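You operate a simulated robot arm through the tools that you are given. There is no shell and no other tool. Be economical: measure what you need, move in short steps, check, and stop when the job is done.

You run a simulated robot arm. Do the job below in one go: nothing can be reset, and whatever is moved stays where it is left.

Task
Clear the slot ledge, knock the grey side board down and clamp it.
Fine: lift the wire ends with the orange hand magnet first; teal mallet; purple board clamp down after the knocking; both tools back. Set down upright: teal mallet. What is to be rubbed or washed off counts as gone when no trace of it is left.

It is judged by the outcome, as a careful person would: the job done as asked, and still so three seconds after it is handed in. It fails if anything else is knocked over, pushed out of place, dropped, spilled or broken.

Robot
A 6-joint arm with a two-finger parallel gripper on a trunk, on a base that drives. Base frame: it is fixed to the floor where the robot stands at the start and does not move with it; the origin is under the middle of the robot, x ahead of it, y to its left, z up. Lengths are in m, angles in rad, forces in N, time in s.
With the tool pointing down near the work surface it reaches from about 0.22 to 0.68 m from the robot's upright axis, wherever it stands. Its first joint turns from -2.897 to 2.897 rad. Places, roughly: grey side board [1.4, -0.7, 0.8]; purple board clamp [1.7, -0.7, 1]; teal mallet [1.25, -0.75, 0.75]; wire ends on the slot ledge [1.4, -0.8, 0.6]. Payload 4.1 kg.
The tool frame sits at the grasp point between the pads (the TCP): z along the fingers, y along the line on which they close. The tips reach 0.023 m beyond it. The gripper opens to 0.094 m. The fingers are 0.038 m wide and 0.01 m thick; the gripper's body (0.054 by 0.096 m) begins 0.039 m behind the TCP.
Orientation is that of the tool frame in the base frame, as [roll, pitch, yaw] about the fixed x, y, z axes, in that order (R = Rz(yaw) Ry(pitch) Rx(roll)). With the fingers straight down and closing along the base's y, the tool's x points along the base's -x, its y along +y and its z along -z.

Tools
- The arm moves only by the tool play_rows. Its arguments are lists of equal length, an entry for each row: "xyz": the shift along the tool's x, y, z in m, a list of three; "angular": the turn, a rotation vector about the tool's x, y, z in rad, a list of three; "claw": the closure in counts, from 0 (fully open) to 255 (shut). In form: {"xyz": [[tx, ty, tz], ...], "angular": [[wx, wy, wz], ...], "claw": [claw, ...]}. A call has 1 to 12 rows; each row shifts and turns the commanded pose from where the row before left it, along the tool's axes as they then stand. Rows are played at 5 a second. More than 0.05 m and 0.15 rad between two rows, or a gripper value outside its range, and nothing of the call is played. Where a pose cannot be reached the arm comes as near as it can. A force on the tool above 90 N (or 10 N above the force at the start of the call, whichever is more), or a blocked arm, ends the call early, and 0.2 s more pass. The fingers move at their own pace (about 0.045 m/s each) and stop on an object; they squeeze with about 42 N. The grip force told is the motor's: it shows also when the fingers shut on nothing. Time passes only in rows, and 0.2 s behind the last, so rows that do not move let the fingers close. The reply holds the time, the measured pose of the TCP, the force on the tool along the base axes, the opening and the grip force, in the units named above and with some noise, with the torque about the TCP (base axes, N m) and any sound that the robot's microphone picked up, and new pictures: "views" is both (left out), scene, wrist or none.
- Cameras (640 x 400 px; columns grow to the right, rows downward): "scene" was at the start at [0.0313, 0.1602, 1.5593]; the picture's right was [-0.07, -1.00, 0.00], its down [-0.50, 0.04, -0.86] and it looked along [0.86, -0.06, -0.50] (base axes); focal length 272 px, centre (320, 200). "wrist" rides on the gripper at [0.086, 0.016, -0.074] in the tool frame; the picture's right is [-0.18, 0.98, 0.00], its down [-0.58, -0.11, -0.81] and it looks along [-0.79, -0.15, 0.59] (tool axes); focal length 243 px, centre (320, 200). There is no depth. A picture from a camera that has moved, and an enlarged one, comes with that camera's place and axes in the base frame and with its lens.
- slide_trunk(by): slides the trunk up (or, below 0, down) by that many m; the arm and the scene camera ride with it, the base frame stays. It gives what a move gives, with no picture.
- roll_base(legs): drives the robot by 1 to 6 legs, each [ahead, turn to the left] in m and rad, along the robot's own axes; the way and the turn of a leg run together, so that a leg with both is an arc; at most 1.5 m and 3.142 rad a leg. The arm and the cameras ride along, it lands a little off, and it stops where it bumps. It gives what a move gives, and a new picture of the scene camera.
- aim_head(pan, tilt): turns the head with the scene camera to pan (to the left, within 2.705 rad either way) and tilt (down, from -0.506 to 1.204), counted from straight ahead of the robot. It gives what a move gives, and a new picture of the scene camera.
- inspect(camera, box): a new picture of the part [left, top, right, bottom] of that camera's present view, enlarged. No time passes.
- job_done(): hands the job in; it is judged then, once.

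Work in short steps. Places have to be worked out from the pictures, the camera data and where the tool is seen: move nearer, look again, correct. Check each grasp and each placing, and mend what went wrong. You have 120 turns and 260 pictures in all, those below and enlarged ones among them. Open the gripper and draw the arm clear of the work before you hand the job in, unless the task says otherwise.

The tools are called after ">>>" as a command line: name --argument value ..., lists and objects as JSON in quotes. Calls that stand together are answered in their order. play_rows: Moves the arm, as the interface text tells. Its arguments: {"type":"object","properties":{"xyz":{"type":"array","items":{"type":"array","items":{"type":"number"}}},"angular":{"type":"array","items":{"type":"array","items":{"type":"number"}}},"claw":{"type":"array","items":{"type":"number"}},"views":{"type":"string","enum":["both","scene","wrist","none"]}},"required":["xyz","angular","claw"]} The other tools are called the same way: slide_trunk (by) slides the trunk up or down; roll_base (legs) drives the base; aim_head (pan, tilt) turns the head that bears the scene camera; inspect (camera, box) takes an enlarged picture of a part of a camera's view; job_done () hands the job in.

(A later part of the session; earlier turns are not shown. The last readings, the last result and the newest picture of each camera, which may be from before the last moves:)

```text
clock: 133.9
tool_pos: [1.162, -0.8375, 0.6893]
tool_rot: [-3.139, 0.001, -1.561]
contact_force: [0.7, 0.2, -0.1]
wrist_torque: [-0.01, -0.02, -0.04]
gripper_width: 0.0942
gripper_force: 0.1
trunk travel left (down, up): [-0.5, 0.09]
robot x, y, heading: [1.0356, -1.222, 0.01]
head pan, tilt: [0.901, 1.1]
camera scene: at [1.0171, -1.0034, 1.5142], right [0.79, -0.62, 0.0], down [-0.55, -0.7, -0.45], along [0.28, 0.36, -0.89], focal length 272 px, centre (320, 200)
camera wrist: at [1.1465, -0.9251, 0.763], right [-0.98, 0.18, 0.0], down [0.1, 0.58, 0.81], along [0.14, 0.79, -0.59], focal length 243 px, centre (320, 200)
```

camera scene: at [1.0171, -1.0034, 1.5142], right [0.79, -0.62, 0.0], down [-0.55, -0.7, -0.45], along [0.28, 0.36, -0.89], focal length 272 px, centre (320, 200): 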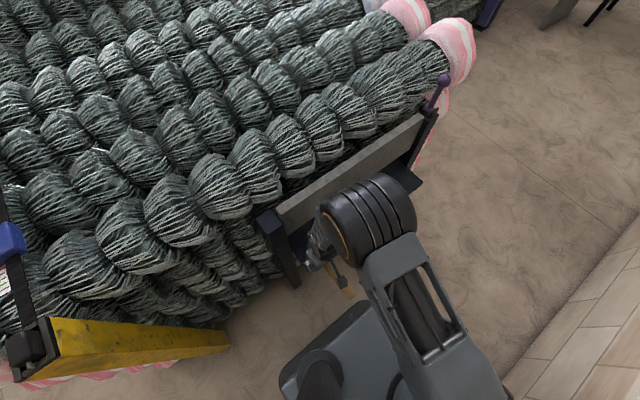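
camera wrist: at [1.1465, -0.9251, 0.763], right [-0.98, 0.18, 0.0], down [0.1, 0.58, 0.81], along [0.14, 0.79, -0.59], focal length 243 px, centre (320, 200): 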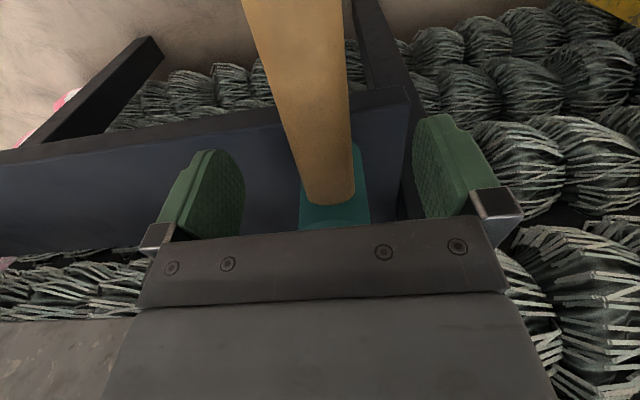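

Well centred. I lower the last 2.6 cm and close on the handle.

>>> play_rows --xyz '[[0, 0, 0.014], [0, 0, 0.013], [0, 0, 0], [0, 0, 0], [0, 0, 0], [0, 0, 0], [0, 0, 0], [0, 0, 0]]' --angular '[[0, 0, 0], [0, 0, 0], [0, 0, 0], [0, 0, 0], [0, 0, 0], [0, 0, 0], [0, 0, 0], [0, 0, 0]]' --claw '[0, 0, 0, 255, 255, 255, 255, 255]' --views "both"

```text
clock: 135.7
tool_pos: [1.1618, -0.8372, 0.6648]
tool_rot: [-3.141, 0.002, -1.561]
contact_force: [6.7, 1.1, 7.0]
wrist_torque: [0.59, -0.24, -0.67]
gripper_width: 0.0273
gripper_force: 41.7
trunk travel left (down, up): [-0.5, 0.09]
robot x, y, heading: [1.0378, -1.2236, 0.003]
head pan, tilt: [0.901, 1.1]
camera scene: at [1.0169, -1.0041, 1.5145], right [0.79, -0.62, 0.0], down [-0.55, -0.7, -0.45], along [0.28, 0.36, -0.89], focal length 272 px, centre (320, 200)
camera wrist: at [1.1464, -0.9246, 0.7374], right [-0.98, 0.18, 0.0], down [0.1, 0.58, 0.81], along [0.14, 0.8, -0.59], focal length 243 px, centre (320, 200)
```

scene: 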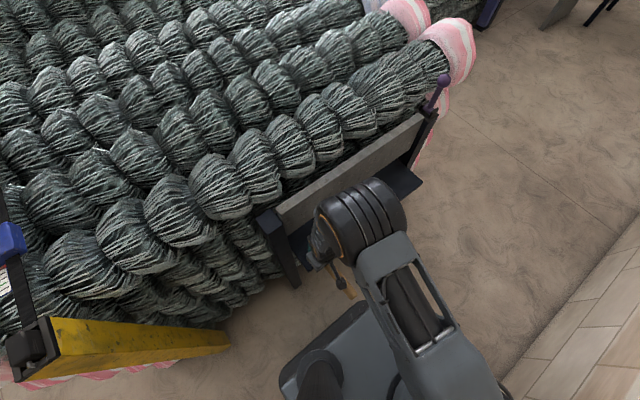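
wrist: 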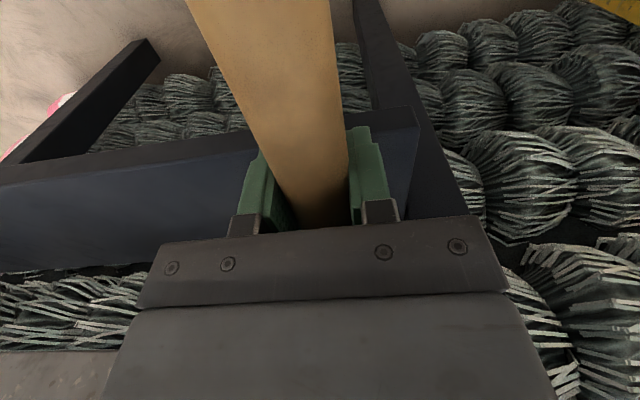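

Gripped (0.027 m). Mallet home: TCP (1.162,−0.837,0.665), yaw −1.56. I lift straight up to above the board.

>>> play_rows --xyz '[[0, 0, -0.02], [0, 0, -0.04], [0, 0, -0.045], [0, 0, -0.045], [0, 0, -0.045], [0, 0, -0.045], [0, 0, -0.045], [0, 0, -0.02], [0, 0, 0]]' --angular '[[0, 0, 0], [0, 0, 0], [0, 0, 0], [0, 0, 0], [0, 0, 0], [0, 0, 0], [0, 0, 0], [0, 0, 0], [0, 0, 0]]' --claw '[255, 255, 255, 255, 255, 255, 255, 255, 255]' --views "both"

```text
clock: 137.7
tool_pos: [1.1628, -0.8402, 0.9661]
tool_rot: [-3.14, 0.001, -1.562]
contact_force: [3.0, -2.0, -4.0]
wrist_torque: [-0.22, -0.29, -0.46]
gripper_width: 0.0272
gripper_force: 41.7
trunk travel left (down, up): [-0.5, 0.09]
robot x, y, heading: [1.0367, -1.2199, 0.008]
head pan, tilt: [0.901, 1.1]
camera scene: at [1.0172, -1.0033, 1.5142], right [0.79, -0.62, 0.0], down [-0.55, -0.7, -0.45], along [0.28, 0.36, -0.89], focal length 272 px, centre (320, 200)
camera wrist: at [1.148, -0.9282, 1.0406], right [-0.98, 0.18, 0.0], down [0.1, 0.58, 0.81], along [0.14, 0.79, -0.59], focal length 243 px, centre (320, 200)
```

scene: 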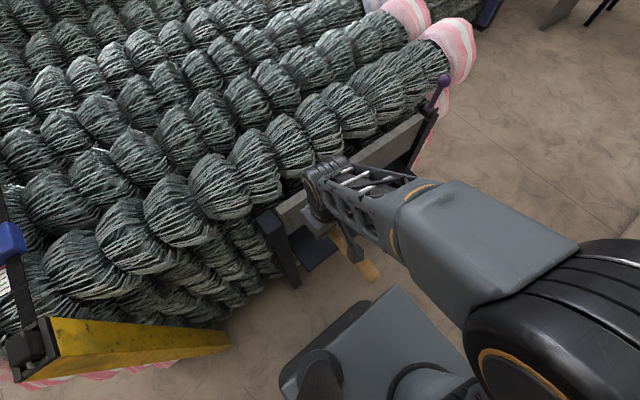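
wrist: 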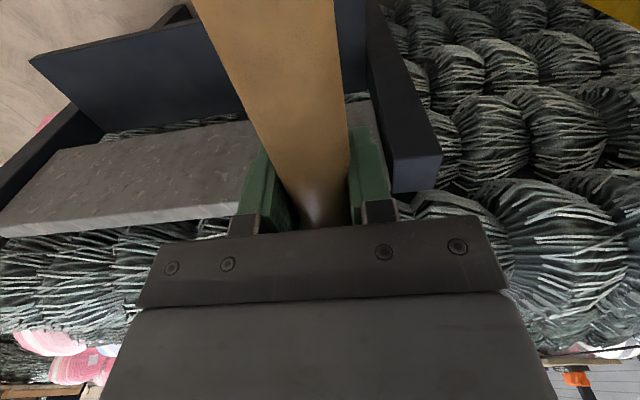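

Mallet is in hand. I drive forward 0.2 m so the board's middle is comfortably reachable, then look.

>>> roll_base --legs '[[0.2, 0]]'

>>> play_rows --xyz '[[0, 0, 0], [0, 0, 0]]' --angular '[[0, 0, 0], [0, 0, 0]]' --claw '[255, 255]' --views "wrist"

>>> inspect --camera "scene" --box '[160, 100, 440, 320]'

```text
clock: 139.3
tool_pos: [1.3666, -0.8406, 0.9665]
tool_rot: [-3.141, 0.0, -1.564]
contact_force: [-5.1, 1.6, -2.8]
wrist_torque: [-0.01, 0.29, 0.71]
gripper_width: 0.0277
gripper_force: 42.1
trunk travel left (down, up): [-0.5, 0.09]
robot x, y, heading: [1.2413, -1.2145, 0.004]
head pan, tilt: [0.901, 1.1]
camera scene: at [1.22, -1.002, 1.5142], right [0.79, -0.62, 0.0], down [-0.55, -0.7, -0.45], along [0.28, 0.36, -0.89], focal length 272 px, centre (320, 200)
```

scene: 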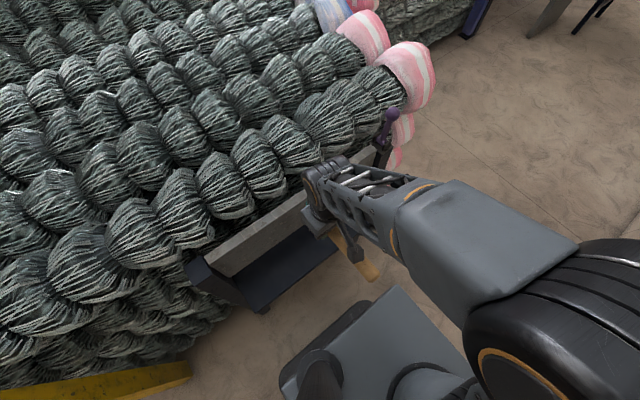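

```text
clock: 139.9
tool_pos: [1.3659, -0.8401, 0.9658]
tool_rot: [-3.139, 0.0, -1.564]
contact_force: [0.1, 0.2, -3.7]
wrist_torque: [-0.13, -0.03, -0.01]
gripper_width: 0.0276
gripper_force: 41.7
trunk travel left (down, up): [-0.5, 0.09]
robot x, y, heading: [1.2394, -1.2149, 0.007]
head pan, tilt: [0.901, 1.1]
camera wrist: at [1.3506, -0.9273, 1.0403], right [-0.98, 0.18, 0.0], down [0.1, 0.58, 0.81], along [0.14, 0.79, -0.59], focal length 243 px, centre (320, 200)
```

wrist: 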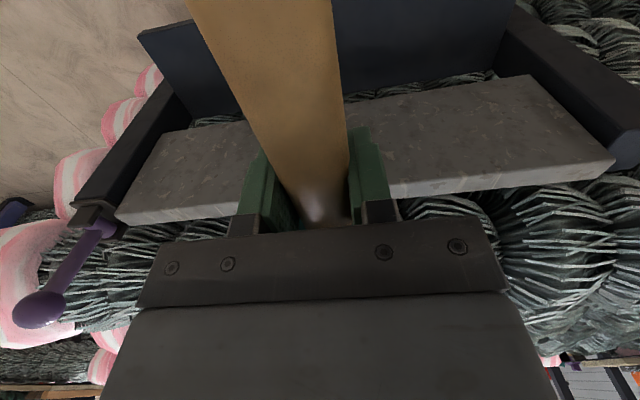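

```text
1.82 times, centred on (300, 210) of scene
camera zoom: at [1.2196, -1.002, 1.5142], right [0.79, -0.62, 0.0], down [-0.55, -0.7, -0.45], along [0.28, 0.36, -0.89], focal length 495 px, centre (356, 182)
```

zoom: 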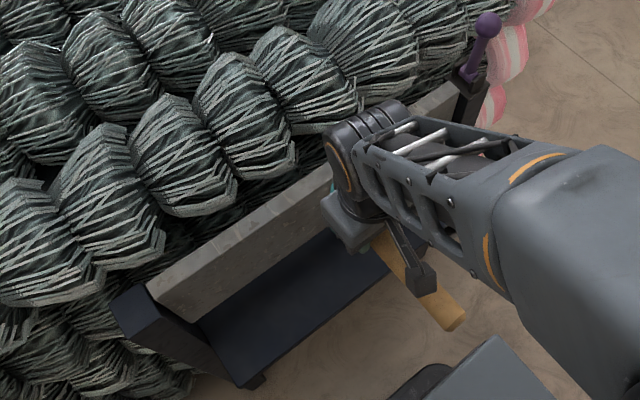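

I move in so the head (0.054 m beyond the TCP) is over the board's top edge at y≈−0.70, then lower to z≈0.92.

>>> play_rows --xyz '[[-0.043, 0, 0], [-0.043, 0, 0], [0, 0, 0.025], [0, 0, 0.02], [0, 0, 0]]' --angular '[[0, 0, 0], [0, 0, 0], [0, 0, 0], [0, 0, 0], [0, 0, 0]]' --claw '[255, 255, 255, 255, 255]' --views "both"

>>> inspect --camera "scene" --box '[180, 100, 440, 300]'

```text
clock: 141.1
tool_pos: [1.3651, -0.7529, 0.921]
tool_rot: [-3.14, 0.002, -1.565]
contact_force: [-0.2, 0.2, -4.3]
wrist_torque: [-0.11, 0.0, 0.0]
gripper_width: 0.0279
gripper_force: 42.0
trunk travel left (down, up): [-0.5, 0.09]
robot x, y, heading: [1.2404, -1.217, 0.005]
head pan, tilt: [0.901, 1.1]
camera scene: at [1.2196, -1.0019, 1.5142], right [0.79, -0.62, 0.0], down [-0.55, -0.7, -0.45], along [0.28, 0.36, -0.89], focal length 272 px, centre (320, 200)
camera wrist: at [1.3493, -0.8403, 0.9943], right [-0.98, 0.18, 0.0], down [0.1, 0.58, 0.81], along [0.14, 0.79, -0.59], focal length 243 px, centre (320, 200)
```

scene: 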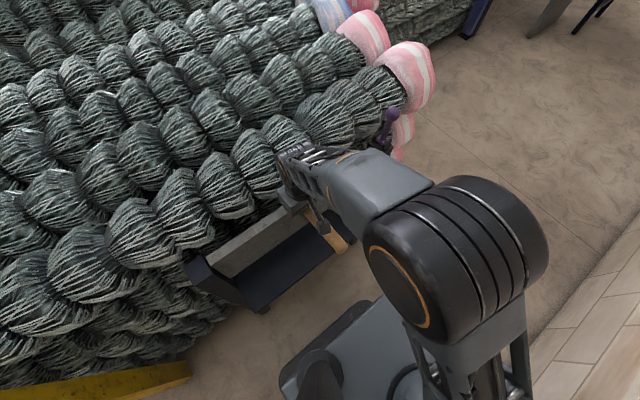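
wrist: 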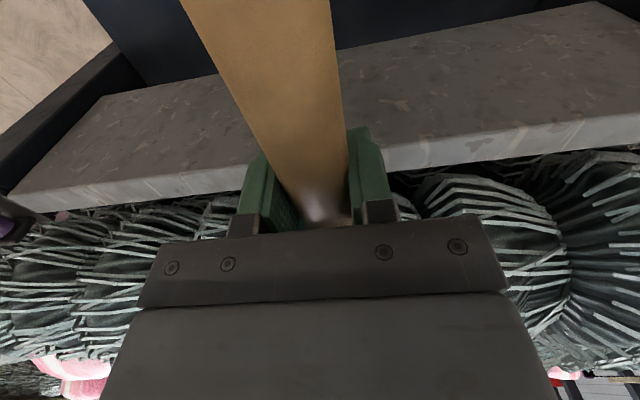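

```text
2.00 times, centred on (310, 200) of scene
camera zoom: at [1.2196, -1.0019, 1.5142], right [0.79, -0.62, 0.0], down [-0.55, -0.7, -0.45], along [0.28, 0.36, -0.89], focal length 544 px, centre (340, 200)
```

zoom: 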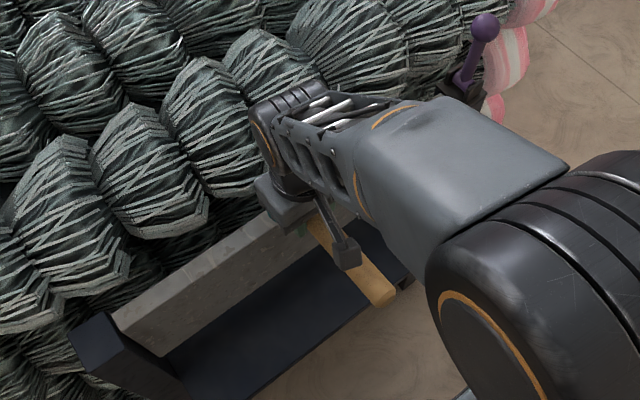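

Board top's front edge is at roughly y −0.71. I feel down for the contact in small steps.

>>> play_rows --xyz '[[0, 0, 0.006], [0, 0, 0.006], [0, 0, 0.006], [0, 0, 0]]' --angular '[[0, 0, 0], [0, 0, 0], [0, 0, 0], [0, 0, 0]]' --claw '[255, 255, 255, 255]' --views "none"

```text
clock: 142.1
tool_pos: [1.3648, -0.7548, 0.9061]
tool_rot: [-3.139, 0.005, -1.567]
contact_force: [6.1, -5.3, 26.7]
wrist_torque: [1.08, -0.55, -0.36]
gripper_width: 0.0278
gripper_force: 41.8
trunk travel left (down, up): [-0.5, 0.09]
robot x, y, heading: [1.2434, -1.2163, 0.004]
head pan, tilt: [0.901, 1.1]
```

Contact at TCP z≈0.907 (board top ≈0.867). I raise and give a first knock.

>>> play_rows --xyz '[[0, 0, -0.04], [0, 0, -0.04], [0, 0, 0], [0, 0, 0.045], [0, 0, 0.045], [0, 0, -0.03], [0, 0, -0.04], [0, 0, 0]]' --angular '[[0, 0, 0], [0, 0, 0], [0, 0, 0], [0, 0, 0], [0, 0, 0], [0, 0, 0], [0, 0, 0], [0, 0, 0]]' --claw '[255, 255, 255, 255, 255, 255, 255, 255]' --views "both"

```text
clock: 143.9
tool_pos: [1.3641, -0.7524, 0.9632]
tool_rot: [-3.139, -0.001, -1.564]
contact_force: [0.7, -0.8, -3.5]
wrist_torque: [-0.14, -0.02, 0.02]
gripper_width: 0.0277
gripper_force: 42.2
trunk travel left (down, up): [-0.5, 0.09]
robot x, y, heading: [1.2398, -1.2183, 0.011]
head pan, tilt: [0.901, 1.1]
camera scene: at [1.2195, -1.0024, 1.5142], right [0.79, -0.62, 0.0], down [-0.55, -0.7, -0.45], along [0.28, 0.36, -0.89], focal length 272 px, centre (320, 200)
camera wrist: at [1.3497, -0.8407, 1.0369], right [-0.98, 0.18, 0.0], down [0.1, 0.58, 0.81], along [0.14, 0.79, -0.59], focal length 243 px, centre (320, 200)
```

scene: 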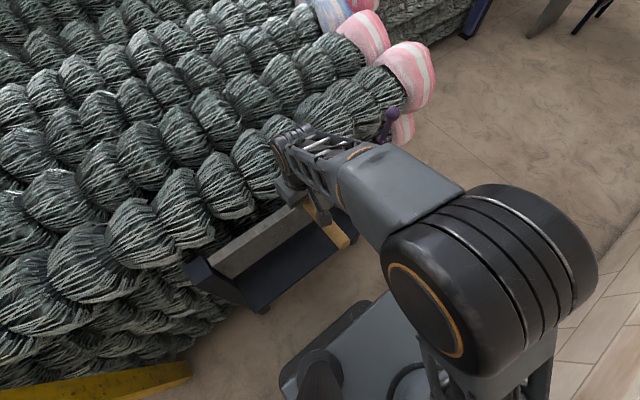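
wrist: 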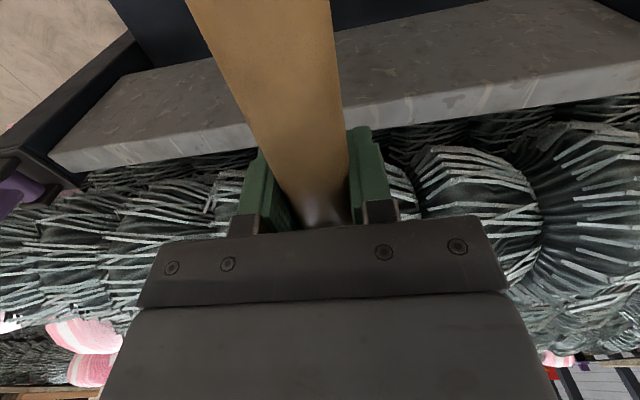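

No sound came through and the knock probably reached lightly. I strike deeper.

>>> play_rows --xyz '[[0, 0, -0.03], [0, 0, 0], [0, 0, 0.05], [0, 0, 0.05], [0, 0, 0.03], [0, 0, -0.05], [0, 0, -0.04], [0, 0, 0]]' --angular '[[0, 0, 0], [0, 0, 0], [0, 0, 0], [0, 0, 0], [0, 0, 0], [0, 0, 0], [0, 0, 0], [0, 0, 0]]' --claw '[255, 255, 255, 255, 255, 255, 255, 255]' --views "both"

```text
clock: 145.1
tool_pos: [1.3639, -0.7551, 0.9]
tool_rot: [-3.135, 0.026, -1.567]
contact_force: [-9.7, -51.2, 63.0]
wrist_torque: [0.17, -0.07, 0.03]
gripper_width: 0.0279
gripper_force: 41.4
trunk travel left (down, up): [-0.5, 0.09]
robot x, y, heading: [1.2433, -1.2171, 0.006]
head pan, tilt: [0.901, 1.1]
stopped in row 5: the force on the tool passed its limit (the readings are from after the stop); the commanded pose is now the measured one
camera scene: at [1.2167, -1.0137, 1.5174], right [0.79, -0.62, 0.0], down [-0.55, -0.7, -0.46], along [0.28, 0.36, -0.89], focal length 272 px, centre (320, 200)
camera wrist: at [1.3486, -0.8452, 0.9724], right [-0.98, 0.18, 0.0], down [0.1, 0.56, 0.82], along [0.15, 0.81, -0.57], focal length 243 px, centre (320, 200)
```

scene: 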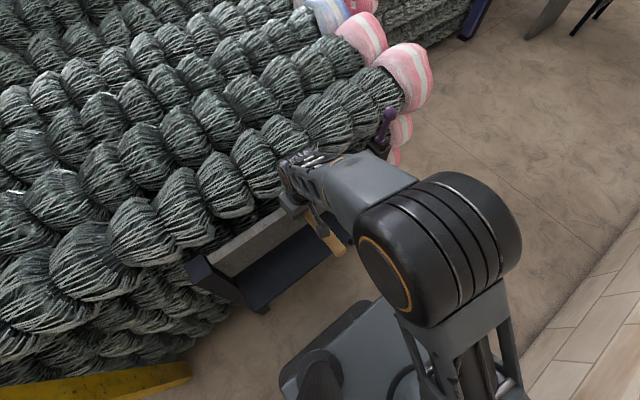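
wrist: 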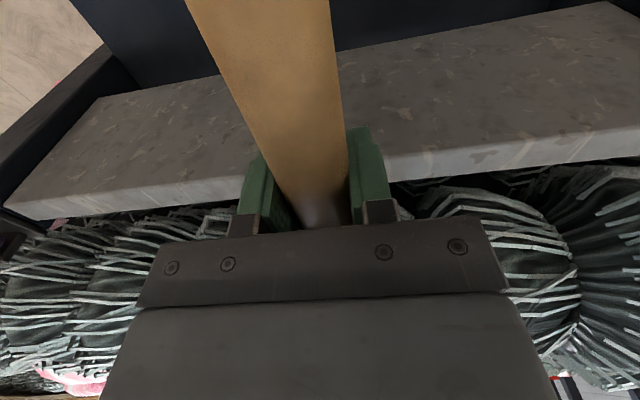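

The blow landed (force limit hit). I raise and check the board's height against the posts.

>>> play_rows --xyz '[[0, 0, -0.03], [0, 0, -0.04], [0.04, 0, -0.03], [0.04, 0, 0], [0, 0, 0]]' --angular '[[0, 0, 0], [0, 0, 0], [0, 0, 0], [0, 0, 0], [0, 0, 0]]' --claw '[255, 255, 255, 255, 255]' --views "both"

>>> inspect --camera "scene" --box '[160, 100, 420, 320]'

```text
clock: 146.3
tool_pos: [1.3654, -0.8292, 0.9889]
tool_rot: [-3.137, 0.024, -1.566]
contact_force: [0.4, 0.9, -3.3]
wrist_torque: [-0.11, -0.02, -0.01]
gripper_width: 0.0278
gripper_force: 42.3
trunk travel left (down, up): [-0.5, 0.09]
robot x, y, heading: [1.24, -1.2193, 0.005]
head pan, tilt: [0.901, 1.1]
camera scene: at [1.2198, -1.0019, 1.5142], right [0.79, -0.62, 0.0], down [-0.55, -0.7, -0.45], along [0.28, 0.36, -0.89], focal length 272 px, centre (320, 200)
camera wrist: at [1.3492, -0.9185, 1.0616], right [-0.98, 0.18, 0.0], down [0.1, 0.56, 0.82], along [0.15, 0.81, -0.57], focal length 243 px, centre (320, 200)
```

scene: 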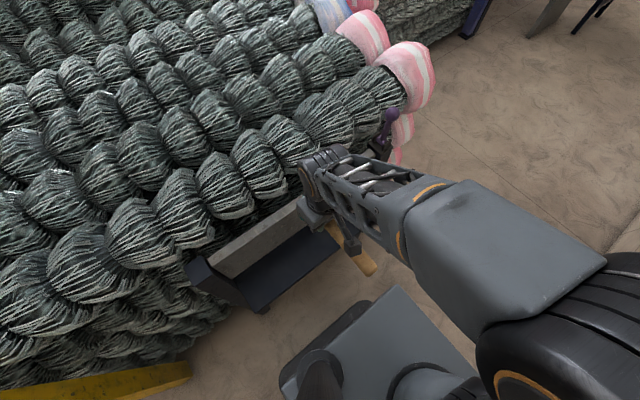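
wrist: 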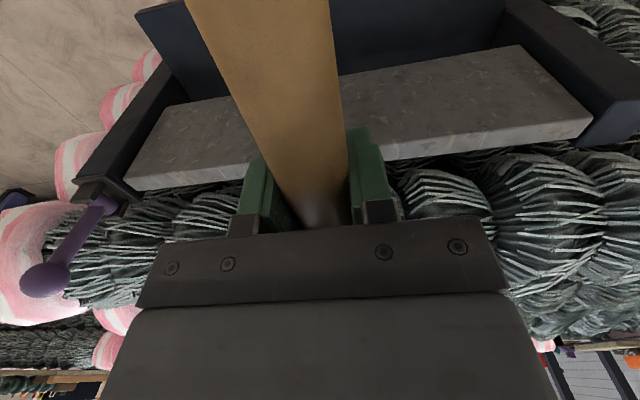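

```text
1.82 times, centred on (290, 210) of scene
camera zoom: at [1.2198, -1.0019, 1.5142], right [0.79, -0.62, 0.0], down [-0.55, -0.7, -0.45], along [0.28, 0.36, -0.89], focal length 495 px, centre (374, 182)
```

zoom: 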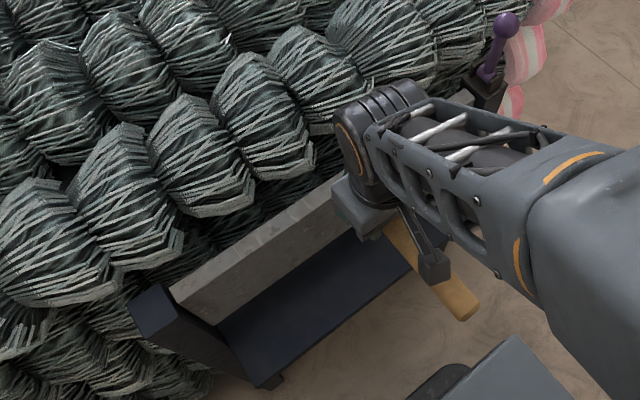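

The gap between board and ledge looks closed now; I enlarge to check.

>>> inspect --camera "wrist" --box '[340, 0, 640, 200]'

>>> inspect --camera "wrist" --box '[20, 40, 280, 240]'

```text
2.00 times, centred on (490, 100) of wrist
camera zoom: at [1.3492, -0.9185, 1.0616], right [-0.98, 0.18, 0.0], down [0.1, 0.56, 0.82], along [0.15, 0.81, -0.57], focal length 485 px, centre (-20, 400)
```

zoom: 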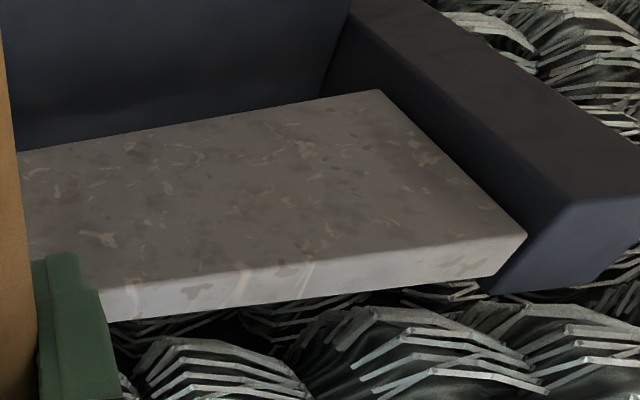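

```text
2.00 times, centred on (150, 140) of wrist
camera zoom: at [1.3492, -0.9185, 1.0616], right [-0.98, 0.18, 0.0], down [0.1, 0.56, 0.82], along [0.15, 0.81, -0.57], focal length 485 px, centre (660, 320)
```

zoom: 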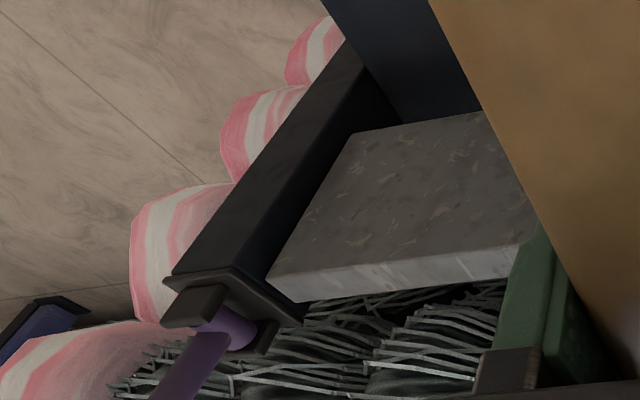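

The board seems down at both ends. I straighten the slight tool tilt and feel its top height again to quantify.

>>> play_rows --xyz '[[-0.035, 0, 0], [-0.04, 0, 0], [0, 0, 0.04], [0, 0, 0.025], [0, 0, 0.008], [0, 0, 0.008], [0, 0, 0.006], [0, 0, 0]]' --angular '[[0, 0.024, 0], [0, 0, 0], [0, 0, 0], [0, 0, 0], [0, 0, 0], [0, 0, 0], [0, 0, 0], [0, 0, 0]]' --claw '[255, 255, 255, 255, 255, 255, 255, 255]' --views "none"

```text
clock: 148.1
tool_pos: [1.3658, -0.7531, 0.9031]
tool_rot: [-3.137, 0.001, -1.566]
contact_force: [0.1, -0.1, -4.6]
wrist_torque: [-0.11, -0.02, 0.0]
gripper_width: 0.0278
gripper_force: 42.2
trunk travel left (down, up): [-0.5, 0.09]
robot x, y, heading: [1.2384, -1.2159, 0.001]
head pan, tilt: [0.901, 1.1]
```

>>> play_rows --xyz '[[0, 0, 0.007], [0, 0, 0.007], [0, 0, 0.006], [0, 0, 0]]' --angular '[[0, 0, 0], [0, 0, 0], [0, 0, 0], [0, 0, 0]]' --claw '[255, 255, 255, 255]' --views "none"

```text
clock: 148.8
tool_pos: [1.3654, -0.7559, 0.9005]
tool_rot: [-3.134, 0.028, -1.565]
contact_force: [-7.0, -33.7, 49.2]
wrist_torque: [0.29, -0.13, -0.03]
gripper_width: 0.0282
gripper_force: 41.6
trunk travel left (down, up): [-0.5, 0.09]
robot x, y, heading: [1.2419, -1.2178, 0.003]
head pan, tilt: [0.901, 1.1]
stopped in row 3: the force on the tool passed its limit (the readings are from after the stop); the commanded pose is now the measured one
```

Contact is now ≈5 mm lower than at first and firm. I give another full-speed knock to see if it still moves.

>>> play_rows --xyz '[[0, 0, -0.03], [0, 0, -0.04], [0, 0, -0.03], [0, 0, 0], [0, 0, 0.05], [0, 0, 0.05], [0, 0, 0.05]]' --angular '[[0, 0.028, 0], [0, 0, 0], [0, 0, 0], [0, 0, 0], [0, 0, 0], [0, 0, 0], [0, 0, 0]]' --claw '[255, 255, 255, 255, 255, 255, 255]' --views "none"

>>> play_rows --xyz '[[0, 0, -0.03], [0, 0, -0.04], [0.04, 0, -0.03], [0.04, 0, -0.03], [0.04, 0, -0.03], [0, 0, 0]]' --angular '[[0, 0.028, 0], [0, 0, 0], [0, 0, 0], [0, 0, 0], [0, 0, 0], [0, 0, 0]]' --claw '[255, 255, 255, 255, 255, 255]' --views "both"

```text
clock: 150.3
tool_pos: [1.3658, -0.7482, 0.9001]
tool_rot: [-3.133, 0.012, -1.566]
contact_force: [-5.2, -24.5, 40.0]
wrist_torque: [0.29, -0.15, -0.01]
gripper_width: 0.0278
gripper_force: 42.3
trunk travel left (down, up): [-0.5, 0.09]
robot x, y, heading: [1.2393, -1.2186, 0.007]
head pan, tilt: [0.901, 1.1]
stopped in row 7: the force on the tool passed its limit (the readings are from after the stop); the commanded pose is now the measured one
```

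```text
clock: 151.7
tool_pos: [1.3675, -0.8667, 1.0586]
tool_rot: [-3.131, -0.021, -1.567]
contact_force: [1.2, -1.0, -3.8]
wrist_torque: [-0.1, -0.03, 0.0]
gripper_width: 0.0281
gripper_force: 42.4
trunk travel left (down, up): [-0.5, 0.09]
robot x, y, heading: [1.2414, -1.2147, 0.006]
head pan, tilt: [0.901, 1.1]
camera scene: at [1.2198, -1.0027, 1.5143], right [0.79, -0.62, 0.0], down [-0.55, -0.7, -0.45], along [0.28, 0.36, -0.89], focal length 272 px, centre (320, 200)
camera wrist: at [1.3511, -0.9522, 1.1345], right [-0.98, 0.18, -0.01], down [0.1, 0.6, 0.8], along [0.15, 0.78, -0.61], focal length 243 px, centre (320, 200)
```

scene: 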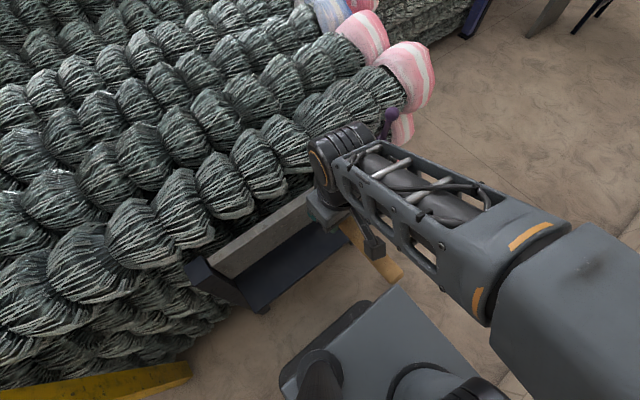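
wrist: 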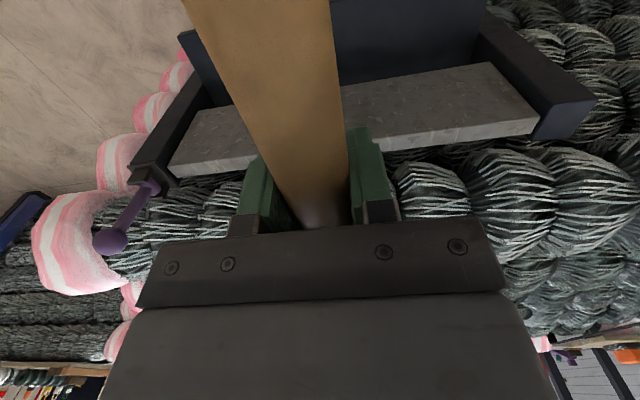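

Comparing images, the board's top dropped from ≈0.868 to ≈0.848, and the last contacts pushed the tool toward −y, so the head is likely touching the bulging coil behind. I enlarge to measure.

>>> inspect --camera "wrist" --box '[380, 20, 620, 180]'

>>> inspect --camera "wrist" --box '[100, 60, 260, 200]'

>>> aim_head --pan 0.5 --tilt 0.8

```text
2.50 times, centred on (500, 100) of wrist
camera zoom: at [1.3511, -0.9522, 1.1345], right [-0.98, 0.18, -0.01], down [0.1, 0.6, 0.8], along [0.15, 0.78, -0.61], focal length 606 px, centre (-130, 450)
```

zoom: 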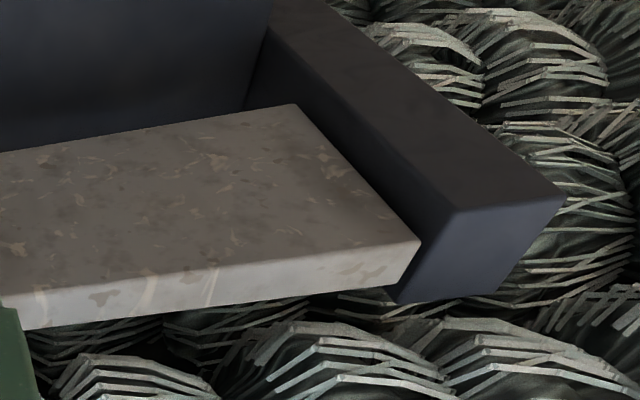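

```text
2.86 times, centred on (180, 130) of wrist
camera zoom: at [1.3511, -0.9522, 1.1345], right [-0.98, 0.18, -0.01], down [0.1, 0.6, 0.8], along [0.15, 0.78, -0.61], focal length 693 px, centre (720, 400)
```

zoom: 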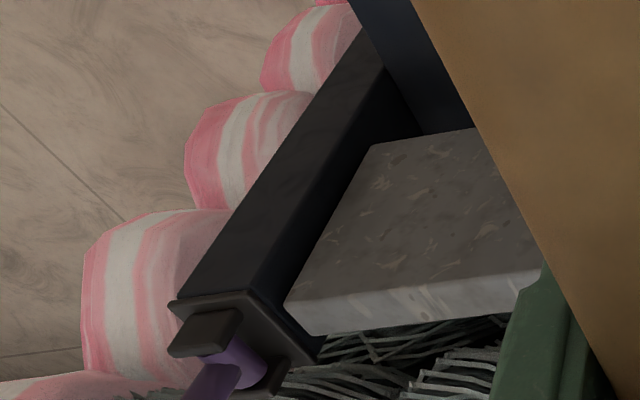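

```text
clock: 152.6
tool_pos: [1.3664, -0.865, 1.0605]
tool_rot: [-3.132, -0.019, -1.565]
contact_force: [0.8, -0.3, -4.2]
wrist_torque: [-0.14, 0.01, -0.01]
gripper_width: 0.0279
gripper_force: 42.1
trunk travel left (down, up): [-0.5, 0.09]
robot x, y, heading: [1.2407, -1.219, 0.008]
head pan, tilt: [0.499, 0.799]
camera scene: at [1.2515, -1.013, 1.5359], right [0.48, -0.88, 0.0], down [-0.63, -0.35, -0.7], along [0.61, 0.34, -0.72], focal length 272 px, centre (320, 200)
```

scene: 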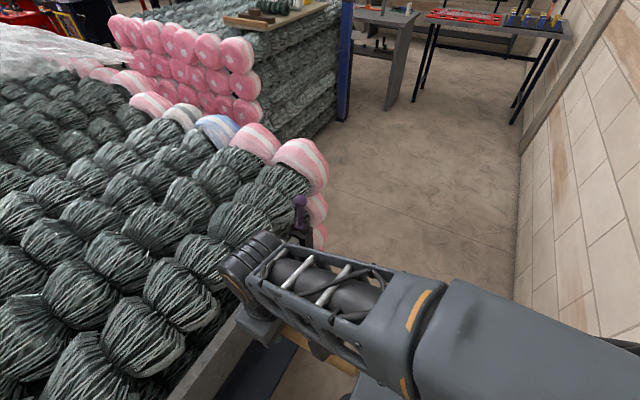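

Board top is now ≈0.847, unchanged by the last blow, which landed on the coil. I re-approach with the head 17 mm closer to me (TCP y≈−0.772) and feel down.

>>> play_rows --xyz '[[-0.047, 0, 0], [-0.046, 0, 0], [0, 0, 0.045], [0, 0, 0.045], [0, 0, 0.045], [0, 0, 0.012], [0, 0, 0.008], [0, 0, 0.006], [0, 0, 0]]' --angular '[[-0.0096, -0.019, 0], [0, 0, 0], [0, 0, 0], [0, 0, 0], [0, 0, 0], [0, 0, 0], [0, 0, 0], [0, 0, 0], [0, 0, 0]]' --claw '[255, 255, 255, 255, 255, 255, 255, 255, 255]' --views "both"

```text
clock: 154.6
tool_pos: [1.3661, -0.7706, 0.9016]
tool_rot: [-3.14, 0.011, -1.568]
contact_force: [1.1, -7.5, 46.3]
wrist_torque: [1.98, -0.38, -0.14]
gripper_width: 0.0281
gripper_force: 42.3
trunk travel left (down, up): [-0.5, 0.09]
robot x, y, heading: [1.2389, -1.2199, 0.002]
head pan, tilt: [0.499, 0.799]
camera scene: at [1.2507, -1.018, 1.5374], right [0.48, -0.88, 0.0], down [-0.63, -0.34, -0.7], along [0.61, 0.34, -0.72], focal length 272 px, centre (320, 200)
camera wrist: at [1.3498, -0.8592, 0.9744], right [-0.98, 0.18, 0.0], down [0.1, 0.57, 0.81], along [0.15, 0.8, -0.58], focal length 243 px, centre (320, 200)
```

scene: 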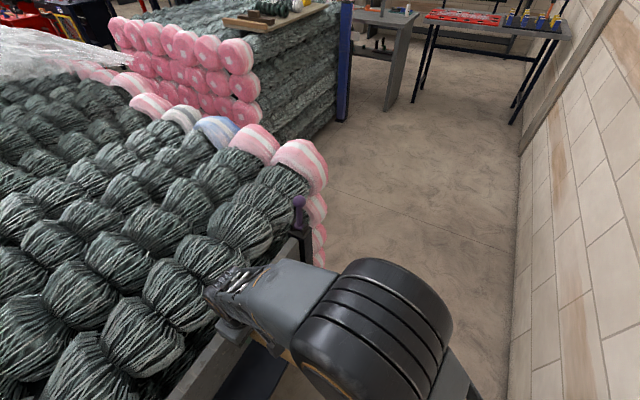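
wrist: 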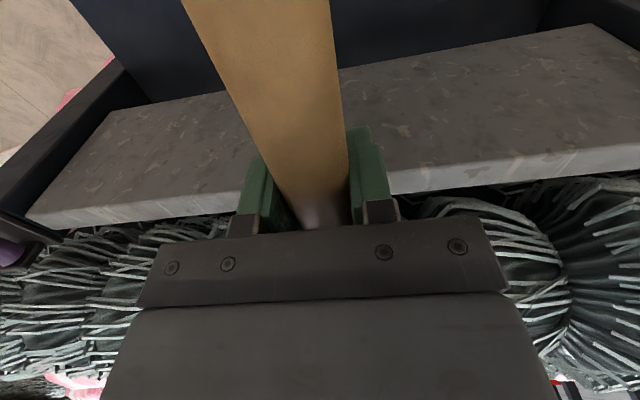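

Contact now at ≈0.903 squarely on the board, firm at 46 N. I give one proper full-speed blow here to see whether it goes lower.

>>> play_rows --xyz '[[0, 0, -0.03], [0, 0, -0.04], [0, 0, -0.03], [0, 0, 0], [0, 0, 0.05], [0, 0, 0.05], [0, 0, 0.05]]' --angular '[[0, 0.01, 0], [0, 0, 0], [0, 0, 0], [0, 0, 0], [0, 0, 0], [0, 0, 0], [0, 0, 0]]' --claw '[255, 255, 255, 255, 255, 255, 255]' --views "none"

>>> play_rows --xyz '[[0, 0, -0.03], [0, 0, -0.04], [0.035, 0, -0.03], [0.035, 0, -0.02], [0.03, 0, 0], [0, 0, 0]]' --angular '[[0, 0, 0], [0, 0, 0], [0, 0, 0], [0, 0, 0], [0, 0, 0], [0, 0, 0]]' --claw '[255, 255, 255, 255, 255, 255]' --views "wrist"

>>> inspect --camera "wrist" --box '[380, 20, 620, 180]'

```text
clock: 156.1
tool_pos: [1.3658, -0.7713, 0.9002]
tool_rot: [-3.141, 0.0, -1.568]
contact_force: [-6.3, -30.6, 31.8]
wrist_torque: [0.37, 0.06, 0.07]
gripper_width: 0.028
gripper_force: 42.4
trunk travel left (down, up): [-0.5, 0.09]
robot x, y, heading: [1.2386, -1.2193, -0.002]
head pan, tilt: [0.499, 0.799]
stopped in row 7: the force on the tool passed its limit (the readings are from after the stop); the commanded pose is now the measured one
```

```text
clock: 157.5
tool_pos: [1.3684, -0.8648, 1.0182]
tool_rot: [-3.14, 0.002, -1.568]
contact_force: [0.0, -0.5, -3.6]
wrist_torque: [-0.13, -0.03, -0.02]
gripper_width: 0.0281
gripper_force: 42.0
trunk travel left (down, up): [-0.5, 0.09]
robot x, y, heading: [1.2388, -1.2242, -0.001]
head pan, tilt: [0.499, 0.799]
camera wrist: at [1.3533, -0.9517, 1.0914], right [-0.98, 0.18, 0.0], down [0.11, 0.58, 0.81], along [0.15, 0.79, -0.59], focal length 243 px, centre (320, 200)
```

wrist: 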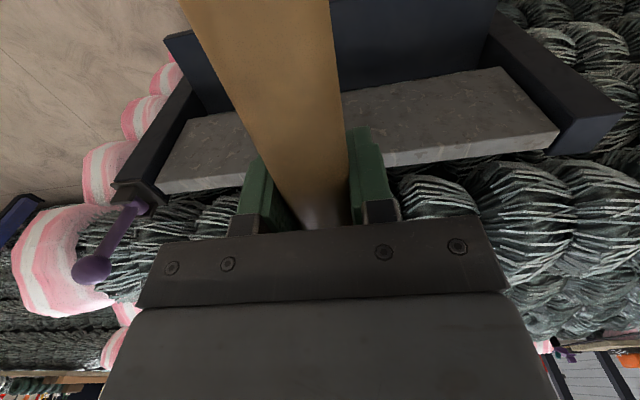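

```text
2.50 times, centred on (500, 100) of wrist
camera zoom: at [1.3533, -0.9517, 1.0914], right [-0.98, 0.18, 0.0], down [0.11, 0.58, 0.81], along [0.15, 0.79, -0.59], focal length 606 px, centre (-130, 450)
```

zoom: 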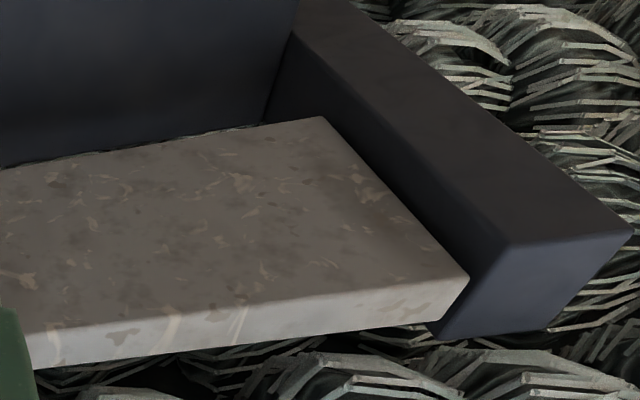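

The board still looks several cm above the ledge, so I need a lower look. I draw the mallet back and lower the trunk for a flatter view.

>>> play_rows --xyz '[[0.04, -0.03, 0], [0.04, -0.04, 0], [0.03, -0.04, 0], [0, -0.04, 0], [0, 0, 0]]' --angular '[[0, 0, 0], [0, 0, 0], [0, 0, 0], [0, 0, 0], [0, 0, 0]]' --claw '[255, 255, 255, 255, 255]' --views "none"

>>> slide_trunk --by -0.25

>>> aim_head --pan 1.3 --tilt 0.9

```text
refused: row 2 steps farther than a row can; nothing moved
```

```text
clock: 160.0
tool_pos: [1.3684, -0.8637, 0.7666]
tool_rot: [-3.14, 0.001, -1.568]
contact_force: [0.0, -0.8, -3.3]
wrist_torque: [-0.14, 0.0, -0.02]
gripper_width: 0.0277
gripper_force: 42.0
trunk travel left (down, up): [-0.25, 0.34]
robot x, y, heading: [1.2389, -1.2172, 0.006]
head pan, tilt: [0.499, 0.799]
```

```text
clock: 161.2
tool_pos: [1.3689, -0.8636, 0.767]
tool_rot: [-3.14, 0.0, -1.567]
contact_force: [-0.1, -0.2, -4.7]
wrist_torque: [-0.11, -0.03, -0.01]
gripper_width: 0.0277
gripper_force: 42.1
trunk travel left (down, up): [-0.25, 0.34]
robot x, y, heading: [1.242, -1.2208, 0.0]
head pan, tilt: [1.3, 0.901]
camera scene: at [1.2009, -0.9792, 1.2781], right [0.96, -0.27, 0.0], down [-0.21, -0.76, -0.62], along [0.16, 0.6, -0.78], focal length 272 px, centre (320, 200)
```

scene: 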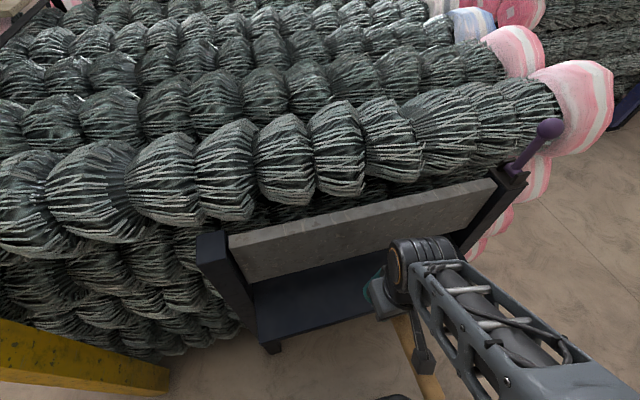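

Lucky: the lowering stayed clear of the board. I enlarge the new view.

>>> inspect --camera "scene" --box '[180, 160, 400, 360]'

>>> inspect --camera "scene" --box '[360, 100, 580, 300]'

>>> play_rows --xyz '[[0, 0, 0]]' --angular '[[0, 0, 0]]' --claw '[255]' --views "wrist"

```text
2.00 times, centred on (290, 260) of scene
camera zoom: at [1.2009, -0.9792, 1.2781], right [0.96, -0.27, 0.0], down [-0.21, -0.76, -0.62], along [0.16, 0.6, -0.78], focal length 544 px, centre (380, 80)
```

zoom: 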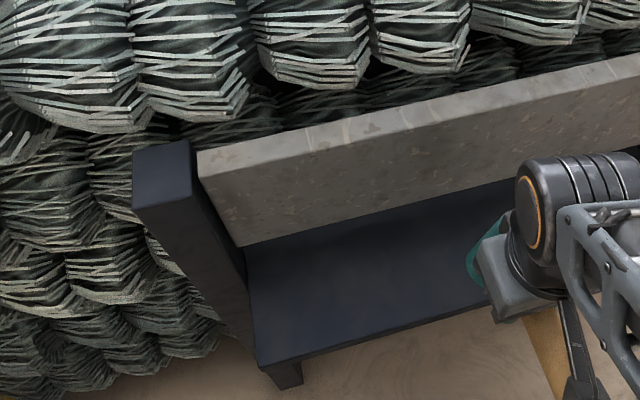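

```text
2.00 times, centred on (470, 200) of scene
camera zoom: at [1.2009, -0.9792, 1.2781], right [0.96, -0.27, 0.0], down [-0.21, -0.76, -0.62], along [0.16, 0.6, -0.78], focal length 544 px, centre (20, 200)
```

zoom: 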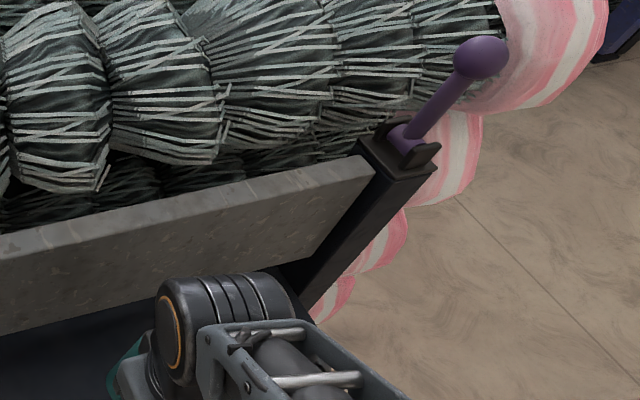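

```text
clock: 161.6
tool_pos: [1.3687, -0.8629, 0.7667]
tool_rot: [-3.14, 0.001, -1.568]
contact_force: [0.7, 0.7, -3.3]
wrist_torque: [-0.13, -0.02, -0.04]
gripper_width: 0.0276
gripper_force: 42.5
trunk travel left (down, up): [-0.25, 0.34]
robot x, y, heading: [1.2403, -1.2199, 0.002]
head pan, tilt: [1.3, 0.901]
camera wrist: at [1.3532, -0.9512, 0.8414], right [-0.98, 0.18, 0.0], down [0.1, 0.58, 0.81], along [0.15, 0.79, -0.59], focal length 243 px, centre (320, 200)
```

wrist: 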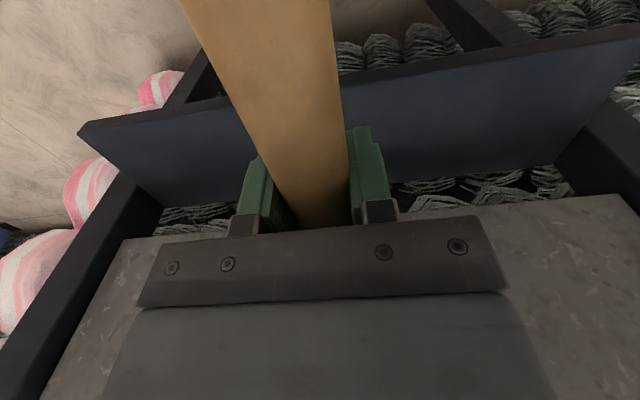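

The board top now sits about flush with the post tops (it started ≈2 cm proud), which suits the clamp on the post; it likely is seated, but I check both ends with a knock. Trunk back up first, then go to the right end.

>>> slide_trunk --by 0.25

>>> aim_head --pan 0.9 --tilt 1.1

>>> play_rows --xyz '[[0, -0.045, 0], [0, -0.045, 0], [0, -0.045, 0], [0, -0.035, 0], [-0.045, 0, 0], [-0.045, 0, 0], [0, 0, 0.045], [0, 0, 0.035], [0, 0, 0]]' --angular '[[0, 0, 0], [0, 0, 0], [0, 0, 0], [0, 0, 0], [0, 0, 0], [0, 0, 0], [0, 0, 0], [0, 0, 0], [0, 0, 0]]' --claw '[255, 255, 255, 255, 255, 255, 255, 255, 255]' --views "both"

```text
clock: 164.2
tool_pos: [1.3689, -0.8644, 1.0163]
tool_rot: [-3.139, 0.001, -1.567]
contact_force: [0.5, 0.1, -2.7]
wrist_torque: [-0.12, -0.01, -0.04]
gripper_width: 0.0277
gripper_force: 41.7
trunk travel left (down, up): [-0.5, 0.09]
robot x, y, heading: [1.2383, -1.2143, 0.001]
head pan, tilt: [1.3, 0.901]
```

```text
clock: 165.0
tool_pos: [1.3683, -0.8644, 1.0162]
tool_rot: [-3.14, -0.001, -1.568]
contact_force: [-0.1, 0.6, -3.5]
wrist_torque: [-0.15, 0.0, 0.01]
gripper_width: 0.0276
gripper_force: 42.2
trunk travel left (down, up): [-0.5, 0.09]
robot x, y, heading: [1.2404, -1.2179, 0.003]
head pan, tilt: [0.901, 1.1]
camera scene: at [1.22, -1.0023, 1.5143], right [0.79, -0.62, 0.0], down [-0.55, -0.7, -0.45], along [0.28, 0.36, -0.89], focal length 272 px, centre (320, 200)
```

scene: 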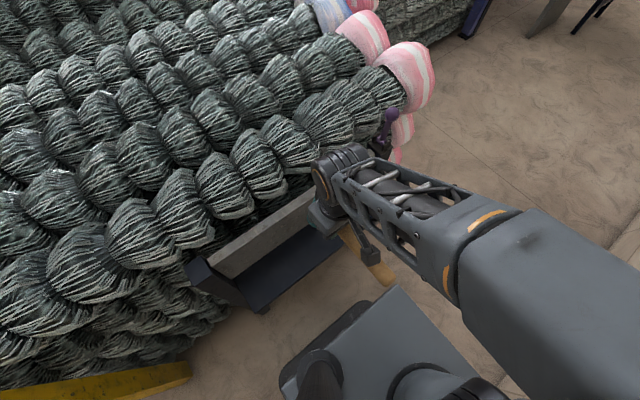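

```text
clock: 167.0
tool_pos: [1.5397, -0.7753, 0.9397]
tool_rot: [-3.139, 0.0, -1.569]
contact_force: [0.4, 0.2, -3.3]
wrist_torque: [-0.15, 0.03, 0.01]
gripper_width: 0.0276
gripper_force: 41.7
trunk travel left (down, up): [-0.5, 0.09]
robot x, y, heading: [1.2392, -1.218, 0.002]
head pan, tilt: [0.901, 1.1]
camera scene: at [1.2202, -1.0021, 1.5142], right [0.79, -0.62, 0.0], down [-0.55, -0.7, -0.45], along [0.28, 0.36, -0.89], focal length 272 px, centre (320, 200)
camera wrist: at [1.5234, -0.8622, 1.0124], right [-0.98, 0.18, 0.0], down [0.11, 0.58, 0.81], along [0.15, 0.79, -0.59], focal length 243 px, centre (320, 200)
```

scene: 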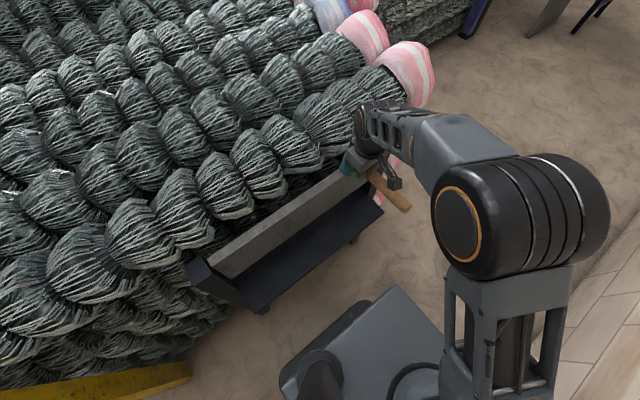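
wrist: 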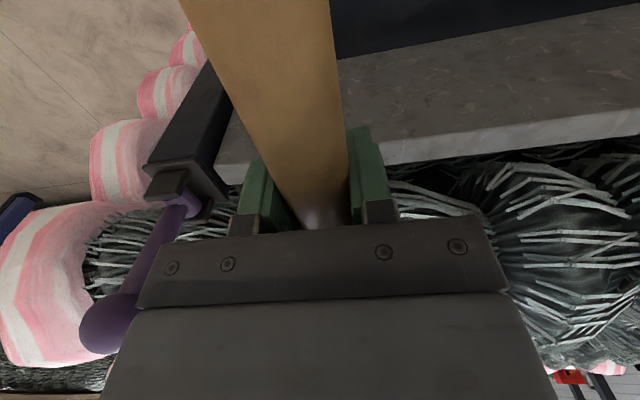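

The head is over the right end. I knock here.

>>> play_rows --xyz '[[0, 0, -0.04], [0, 0, -0.02], [0, 0, 0], [0, 0, 0.05], [0, 0, 0.05], [0, 0, 0.05]]' --angular '[[0, 0, 0], [0, 0, 0], [0, 0, 0], [0, 0, 0], [0, 0, 0], [0, 0, 0]]' --claw '[255, 255, 255, 255, 255, 255]' --views "wrist"

>>> inspect --camera "scene" --box '[160, 80, 440, 320]'

```text
clock: 168.3
tool_pos: [1.5385, -0.7745, 0.9005]
tool_rot: [-3.129, 0.019, -1.565]
contact_force: [-18.8, -40.3, 43.0]
wrist_torque: [0.7, 0.63, 0.87]
gripper_width: 0.0278
gripper_force: 41.1
trunk travel left (down, up): [-0.5, 0.09]
robot x, y, heading: [1.2417, -1.2202, 0.006]
head pan, tilt: [0.901, 1.1]
stopped in row 6: the force on the tool passed its limit (the readings are from after the stop); the commanded pose is now the measured one
camera wrist: at [1.5222, -0.8626, 0.9723], right [-0.98, 0.18, -0.01], down [0.1, 0.57, 0.82], along [0.15, 0.8, -0.57], focal length 243 px, centre (320, 200)
```

wrist: 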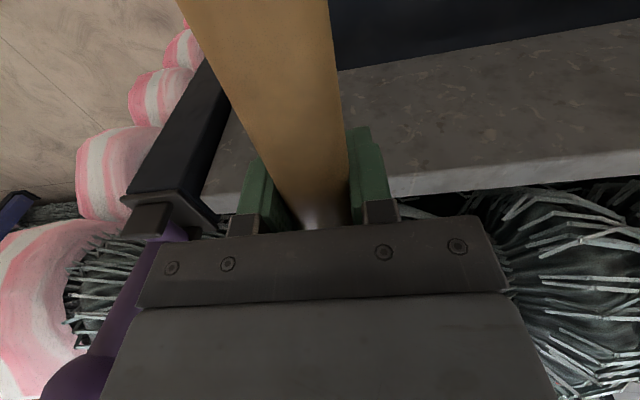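

```text
1.67 times, centred on (300, 200) of scene
camera zoom: at [1.2149, -1.0117, 1.5167], right [0.78, -0.62, 0.0], down [-0.55, -0.7, -0.46], along [0.29, 0.36, -0.89], focal length 453 px, centre (353, 200)
```

zoom: 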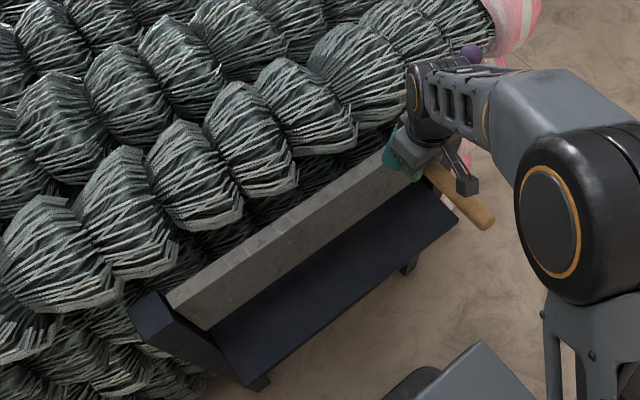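

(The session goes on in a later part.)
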